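You operate a simulated robot arm through the tools that you are given. There is no shell and no other tool. Be economical: measure what you need, move in short steps, check, and stop when the job is done.

Carry out the task below with a simulated robot arm. There is one attempt and no reset: what you move stays moved.

TASK
Put the cream brush on the brown saucer.
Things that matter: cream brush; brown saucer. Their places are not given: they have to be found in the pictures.

It is judged by the outcome, as a careful person would: the job done as asked, and still so three seconds after it is handed in. It fails if anything else is knocked over, pushed out of place, dropped, spilled or broken.

THE ROBOT
A 6-joint arm with a two-finger parallel gripper, fixed in place. Base frame: the origin is at the foot of the arm, x ahead of it, y to its left, z up; the work surface is at about z = 0. Lengths are in mm, angles in rad, forces in N, time in s.
With the tool pointing down near the work surface it reaches from about 180 to 460 mm from the base axis. Its first joint turns from -1.222 to 1.222 rad. Payload 1.9 kg.
Tool frame: the origin (TCP) lies between the finger pads and is the grasp point; the fingertips stand 23 mm ahead of it; z points along the fingers, y is the line along which they close. The gripper opens to 94 mm. The fingers are 38 mm wide and 10 mm thick; the gripper's body (54 by 96 mm) begins 39 mm behind the TCP.
Orientation is that of the tool frame in the base frame, as a unit quaternion [w, x, y, z]. With the fingers straight down and closing along the base's y, the tool's x points along the base's -x, its y along +y and its z along -z.

THE INTERFACE
- The arm moves only by the tool apply_moves. Its arguments are lists of equal length, an entry for each row: "travel": the shift along the tool's x, y, z in m, a list of three; "rotation": the turn, a rotation vector about the tool's x, y, z in rad, a list of three; "hand": the closure, from 0 (fully open) to 1 (shut). In form: {"travel": [[tx, ty, tz], ...], "rotation": [[wx, wy, wz], ...], "hand": [hand, ...]}. A call has 1 to 10 rows; each row shifts and turns the commanded pose from where the row before left it, along the tool's axes as they then stand. A row lasts 0.2 s, in which the tool goes at most 50 mm and 0.15 rad; a call with a longer step from one row to the next is refused whole, and so is a gripper value outside its range. A pose out of reach is approached as far as the arm can. The call stops where the force on the tool passes 40 N (or 10 N more than at its start, if that is more) or the arm is blocked; 0.2 s more then pass. The fingers move at their own pace (about 108 mm/s each) and stop on an object; they squeeze with about 42 N. The grip force told is the motor's: it shows also when the fingers shut on nothing. Time passes only in rows, and 0.2 s behind the last, so rows that do not move let the fingers close. It gives the time, the measured TCP pose, the force on the tool (base axes), the opening and the grip force at its end, in the units of the frame above (readings bear some noise), and new pictures: "show" is both (left out), scene, wrist or none.
- Cameras (640 x 400 px; columns grow to the right, rows downward): "scene" is fixed at [34.5, 294.4, 445.2]; the picture's right is [-0.92, -0.39, 0.00], its down [-0.14, 0.33, -0.93] and it looks along [0.36, -0.86, -0.36] (base axes); focal length 336 px, centre (320, 200). "wrist" rides on the gripper at [-39, 0, -44] in the tool frame; the picture's right is [0.00, -1.00, 0.00], its down [0.97, 0.00, -0.24] and it looks along [0.24, 0.00, 0.97] (tool axes); focal length 218 px, centre (320, 200).
- pixel_to_xyz(camera, pixels): for up to 12 pixels [column, row] of the newest picture of that camera ("zoom" is the newest enlarged one), the place [x, y, z] in the base frame of the surface seen there, good to about 2 mm. No time passes.
- zoom(camera, box): a new picture of the part [left, top, right, bottom] of that camera's present view, enlarged. No time passes.
- finish_job(): hands the job in; it is judged then, once.

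Work in short steps. Measure before you move; look again where a grasp or a placing could have gone wrong, and mend it. You have 60 turns and 120 pictures in all, the two below and enlarged ones among them. Open the gripper and draw the arm clear of the work before you hand the job in, unless the task says otherwise; then end with one line.

The tools are called after "Emit:" as name(argument=value, ...) on one line, values as JSON. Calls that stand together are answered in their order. apply_moves: Moves the arm, as the interface text tells. Its arguments: {"type":"object","properties":{"travel":{"type":"array","items":{"type":"array","items":{"type":"number"}}},"rotation":{"type":"array","items":{"type":"array","items":{"type":"number"}}},"hand":{"type":"array","items":{"type":"number"}},"show":{"type":"string","enum":["both","scene","wrist","none"]}},"required":["travel","rotation","hand"]} The other tools are called the same way: pixel_to_xyz (camera, pixels) gives the place of the surface under pixels of a picture; zoom (camera, box) takes an enlarged picture of a part of a camera's view; finish_job () hands the job in.

At the start:

```text
clock: 0.0
position: [255.5, -240.5, 292.2]
tool_rot: [0.001, 0.0, 1.0, 0.0]
contact_force: [-0.2, 0.0, 0.0]
gripper_width: 93.7
finger_force: 0.0
```

scene: 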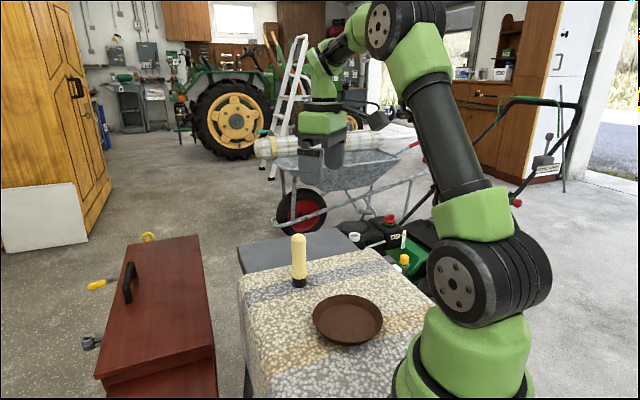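
wrist: 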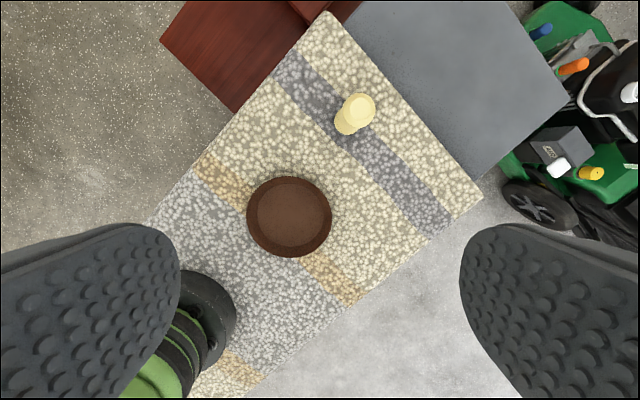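

The brush stands upright at about (299,260) in the scene picture and the saucer is at (347,319). I'll measure both and enlarge the view.

Emit:
zoom(camera="scene", box=[220, 210, 440, 350])

Emit:
pixel_to_xyz(camera="scene", pixels=[[299, 236], [299, 258], [299, 275], [299, 284], [292, 260], [306, 260], [347, 318], [314, 315], [381, 318], [347, 296], [347, 344], [299, 295]])

Emit:
pixel_to_xyz(camera="wrist", pixels=[[360, 110], [345, 125], [290, 215], [250, 215], [330, 215], [290, 180], [290, 255], [370, 170], [450, 100]])

```text
2.86 times, centred on (330, 280) of scene
```

zoom: 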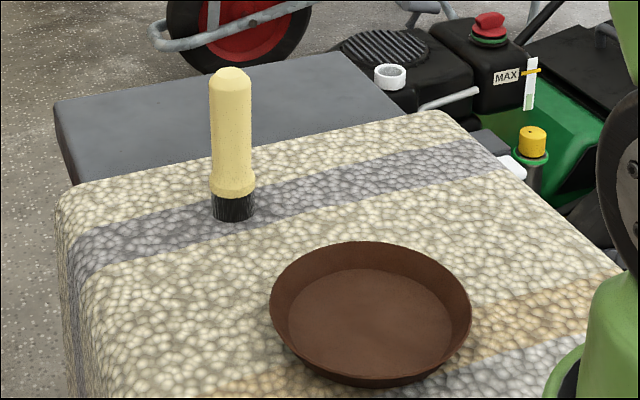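

```text
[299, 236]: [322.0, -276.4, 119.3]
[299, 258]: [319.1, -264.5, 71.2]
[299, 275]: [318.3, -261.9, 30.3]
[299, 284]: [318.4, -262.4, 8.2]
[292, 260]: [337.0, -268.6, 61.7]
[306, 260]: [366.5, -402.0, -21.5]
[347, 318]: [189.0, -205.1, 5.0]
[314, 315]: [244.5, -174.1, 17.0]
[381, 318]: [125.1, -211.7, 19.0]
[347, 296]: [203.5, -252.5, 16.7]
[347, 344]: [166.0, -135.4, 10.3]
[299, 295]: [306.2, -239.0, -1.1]
```

```text
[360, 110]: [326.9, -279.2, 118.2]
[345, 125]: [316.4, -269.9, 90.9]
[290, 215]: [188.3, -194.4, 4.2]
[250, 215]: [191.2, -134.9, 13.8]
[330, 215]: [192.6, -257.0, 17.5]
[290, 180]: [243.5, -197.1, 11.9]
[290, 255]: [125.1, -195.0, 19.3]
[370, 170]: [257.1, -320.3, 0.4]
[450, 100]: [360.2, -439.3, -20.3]
```

The brush axis is near (325,-275), about 121 tall and 28 wide. The saucer's centre is near (188,-196), with its floor at z≈4 and rim at about 20. I'll move above the brush first.

Emit:
apply_moves(travel=[[-0.0232, -0.0115, 0.02], [-0.0232, -0.0115, 0.02], [-0.0231, -0.0115, 0.02], [0, 0, 0.02], [0, 0, 0]], rotation=[[0, 0, 0], [0, 0, 0], [0, 0, 0], [0, 0, 0], [0, 0, 0]], hand=[0, 0, 0, 0, 0])

```text
clock: 1.2
position: [324.9, -274.6, 213.3]
tool_rot: [0.001, 0.0, 1.0, 0.0]
contact_force: [1.1, -0.2, 0.3]
gripper_width: 93.9
finger_force: 0.1
```

scene: 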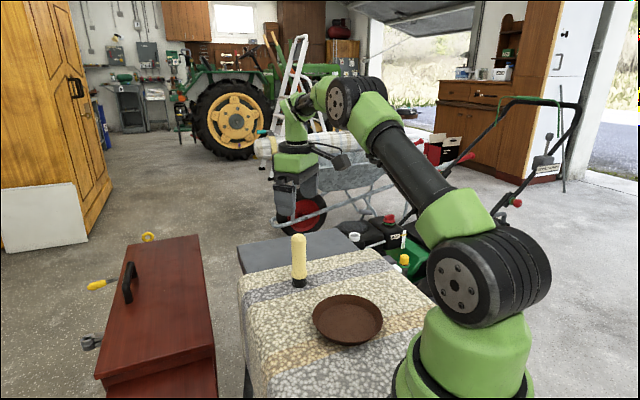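
wrist: 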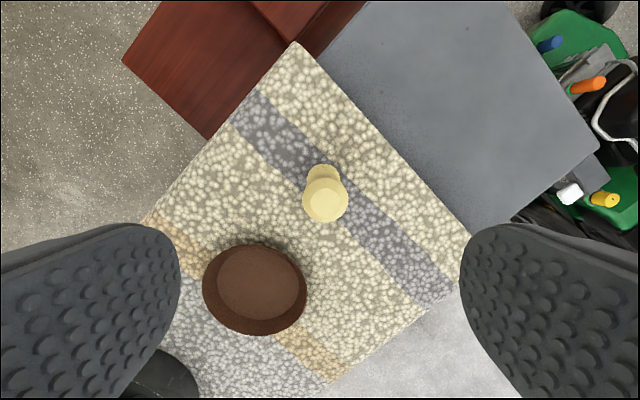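

The brush top is at (325,199) in the wrist view, nearly centred. I'll check its centre from this view.

Emit:
pixel_to_xyz(camera="wrist", pixels=[[325, 199], [306, 199], [344, 199], [325, 217], [325, 184], [323, 170]])

```text
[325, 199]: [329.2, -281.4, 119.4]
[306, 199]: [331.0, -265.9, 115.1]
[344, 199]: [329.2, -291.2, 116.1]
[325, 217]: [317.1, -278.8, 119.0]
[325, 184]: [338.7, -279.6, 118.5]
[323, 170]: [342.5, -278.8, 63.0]
```

The centre is about (328,-278). I'll shift slightly and descend to z≈90.

Emit:
apply_moves(travel=[[-0.003, -0.0035, 0], [0, 0, 0.03], [0, 0, 0.03], [0, 0, 0.03], [0, 0, 0.02], [0, 0, 0.013], [0, 0, 0]], rotation=[[0, 0, 0], [0, 0, 0], [0, 0, 0], [0, 0, 0], [0, 0, 0], [0, 0, 0], [0, 0, 0]], hand=[0, 0, 0, 0, 0, 0, 0])

```text
clock: 2.8
position: [327.8, -279.9, 89.6]
tool_rot: [0.001, 0.0, 1.0, 0.0]
contact_force: [0.4, 1.3, 0.1]
gripper_width: 94.0
finger_force: 0.1
```

scene: 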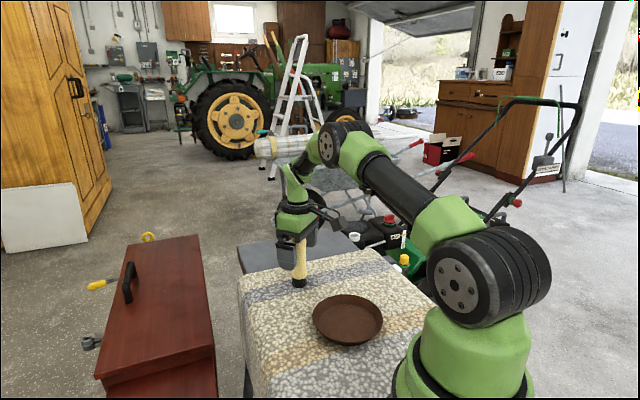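
wrist: 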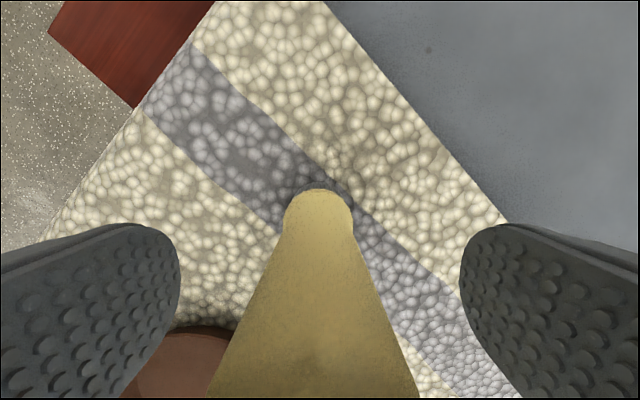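

The brush sits centred between the fingers. I'll close on it.

Emit:
apply_moves(travel=[[0, 0, 0], [0, 0, 0], [0, 0, 0], [0, 0, 0]], rotation=[[0, 0, 0], [0, 0, 0], [0, 0, 0], [0, 0, 0]], hand=[0.5, 0.8, 1, 1])

```text
clock: 3.8
position: [328.1, -279.7, 90.4]
tool_rot: [0.001, 0.0, 1.0, 0.0]
contact_force: [0.3, -0.6, 0.0]
gripper_width: 32.7
finger_force: 42.8
```

scene: 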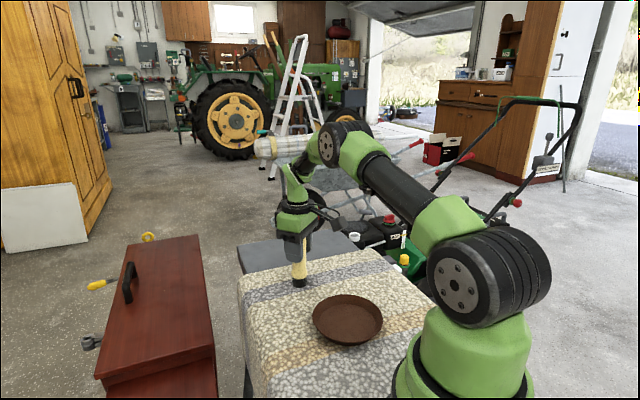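
wrist: 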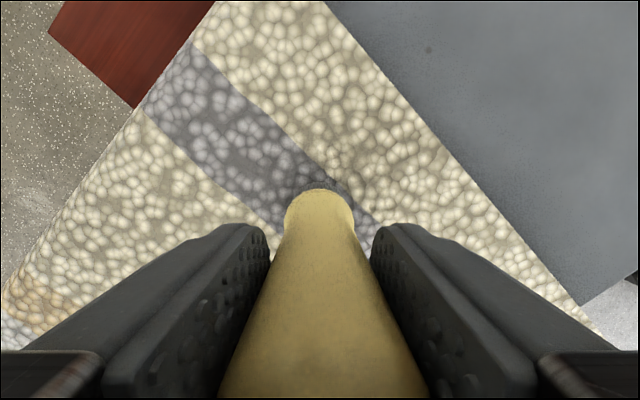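

The grip is firm at 32.7 mm wide. I'll lift 60 mm and carry it over the saucer centre (186,-196).

Emit:
apply_moves(travel=[[0, 0, -0.02], [0, 0, -0.02], [0, 0, -0.02], [0.0284, 0.0168, 0], [0.0284, 0.0168, 0], [0.0284, 0.0168, 0], [0.0284, 0.0168, 0], [0.0284, 0.0168, 0], [0, 0, 0]], rotation=[[0, 0, 0], [0, 0, 0], [0, 0, 0], [0, 0, 0], [0, 0, 0], [0, 0, 0], [0, 0, 0], [0, 0, 0], [0, 0, 0]], hand=[1, 1, 1, 1, 1, 1, 1, 1, 1])

```text
clock: 5.8
position: [186.3, -194.1, 150.0]
tool_rot: [0.002, 0.0, 1.0, 0.0]
contact_force: [-0.1, 0.1, -0.8]
gripper_width: 32.5
finger_force: 42.4
```

scene: 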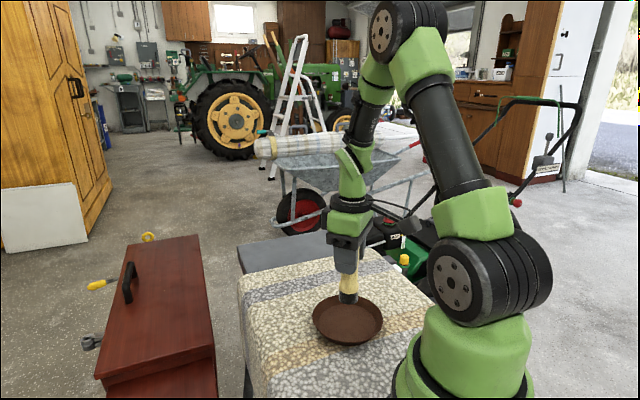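
wrist: 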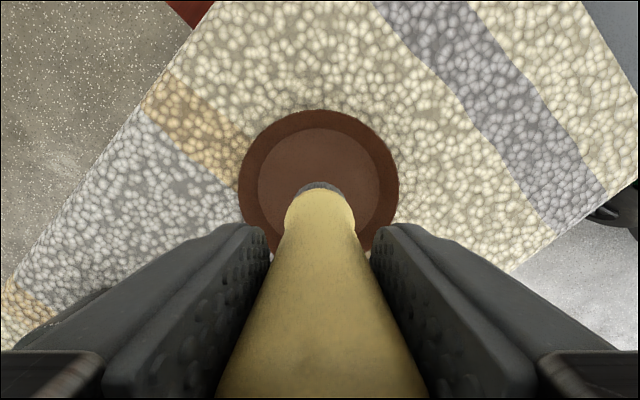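

The brush hangs straight over the middle of the saucer. I'll lower it to about 4 mm above the expected contact height.

Emit:
apply_moves(travel=[[0, 0, 0.015], [0, 0, 0.015], [0, 0, 0.012], [0, 0, 0.008], [0, 0, 0.003], [0, 0, 0]], rotation=[[0, 0, 0], [0, 0, 0], [0, 0, 0], [0, 0, 0], [0, 0, 0], [0, 0, 0]], hand=[1, 1, 1, 1, 1, 1])

Emit:
zoom(camera="scene", box=[267, 250, 427, 350])

```text
clock: 7.2
position: [185.8, -195.4, 97.0]
tool_rot: [0.001, -0.001, 1.0, 0.0]
contact_force: [0.1, 0.3, -0.9]
gripper_width: 32.3
finger_force: 41.8
```

scene: 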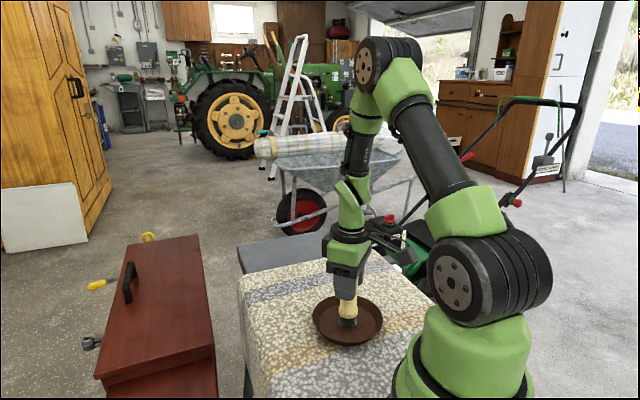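
wrist: 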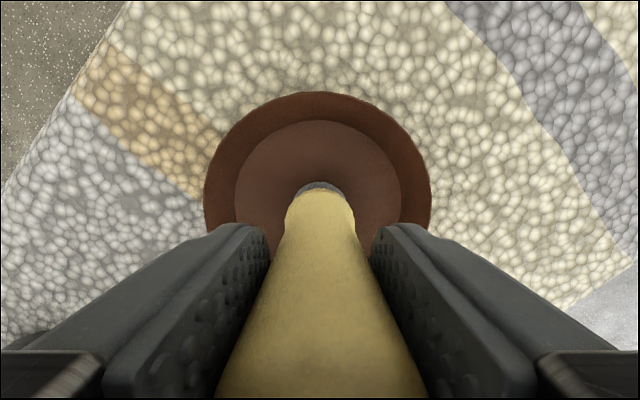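

```text
4.00 times, centred on (347, 300) of scene
```

zoom: 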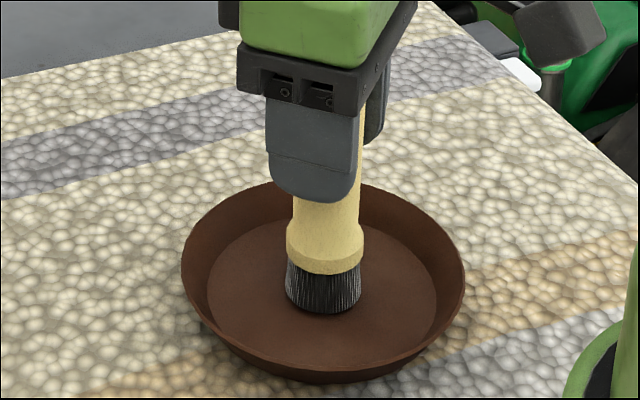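

The brush is still just above the floor with no contact force. I'll go down 1 mm at a time and watch the force.

Emit:
apply_moves(travel=[[0, 0, 0.001], [0, 0, 0.001], [0, 0, 0]], rotation=[[0, 0, 0], [0, 0, 0], [0, 0, 0]], hand=[1, 1, 1], show="none")

```text
clock: 8.0
position: [187.4, -194.6, 94.5]
tool_rot: [0.002, 0.001, 1.0, 0.0]
contact_force: [0.7, 0.3, -1.4]
gripper_width: 32.2
finger_force: 41.8
```

Emit:
apply_moves(travel=[[0, 0, 0.001], [0, 0, 0]], rotation=[[0, 0, 0], [0, 0, 0]], hand=[1, 1], show="none")

```text
clock: 8.6
position: [185.3, -195.1, 93.6]
tool_rot: [0.001, 0.0, 1.0, 0.0]
contact_force: [-2.0, 1.7, 11.3]
gripper_width: 32.5
finger_force: 41.9
```

The force rose to 11 N, so the brush is touching the floor. I'll back off 0.5 mm and open partway, so the fingers part slowly.

Emit:
apply_moves(travel=[[0, 0, -0.0005], [0, 0, 0], [0, 0, 0], [0, 0, 0], [0, 0, 0], [0, 0, 0]], rotation=[[0, 0, 0], [0, 0, 0], [0, 0, 0], [0, 0, 0], [0, 0, 0], [0, 0, 0]], hand=[1, 0.62, 0.55, 0.45, 0.3, 0.3])

```text
clock: 10.0
position: [185.6, -195.3, 94.8]
tool_rot: [0.001, 0.0, 1.0, -0.001]
contact_force: [0.4, 0.4, 0.2]
gripper_width: 65.6
finger_force: 0.1
```

scene: 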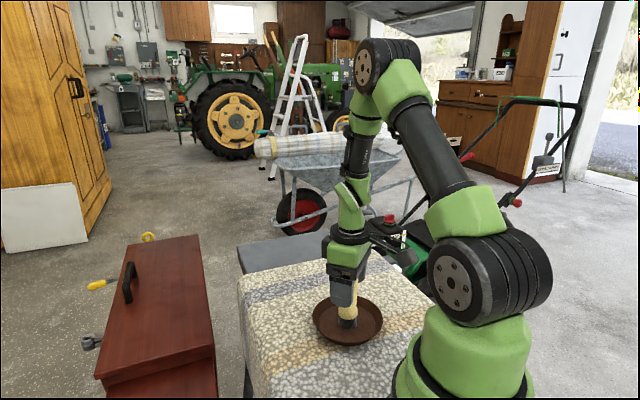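
wrist: 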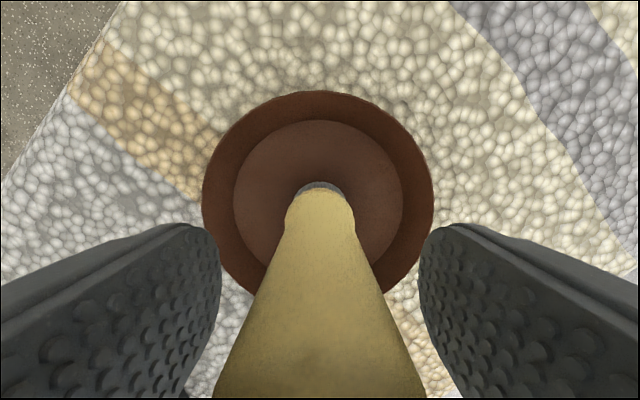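

The brush stands free. I'll open fully and rise straight up.

Emit:
apply_moves(travel=[[0, 0, 0], [0, 0, -0.015], [0, 0, -0.02], [0, 0, -0.03], [0, 0, -0.03], [0, 0, -0.03], [-0.03, 0, -0.02], [-0.03, 0, 0], [0, 0, 0]], rotation=[[0, 0, 0], [0, 0, 0], [0, 0, 0], [0, 0, 0], [0, 0, 0], [0, 0, 0], [0, 0, 0], [0, 0, 0], [0, 0, 0]], hand=[0, 0, 0, 0, 0, 0, 0, 0, 0])

Emit:
zoom(camera="scene", box=[267, 250, 427, 350])

```text
clock: 12.0
position: [246.2, -195.1, 238.7]
tool_rot: [0.001, 0.0, 1.0, -0.001]
contact_force: [0.0, 0.1, 0.8]
gripper_width: 94.2
finger_force: 0.1
```

scene: 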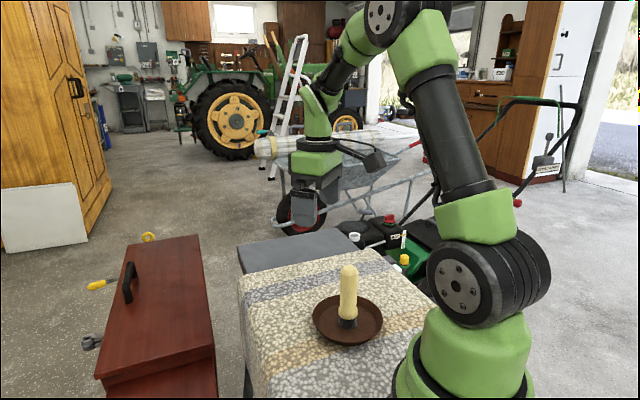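
wrist: 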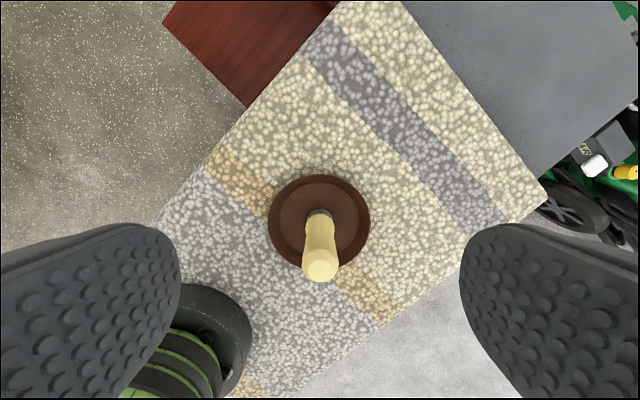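

```text
4.00 times, centred on (347, 300) of scene
```

zoom: 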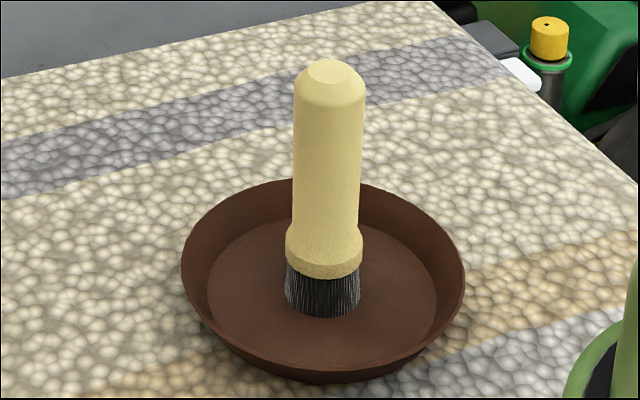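

The brush stands upright in the middle of the saucer, the saucer hasn't moved, and the arm is clear, so I'm handing it in.

Emit:
finish_job()

```text
The job is handed in.
```

The cream brush is standing upright in the middle of the brown saucer, with the gripper open and the arm clear.
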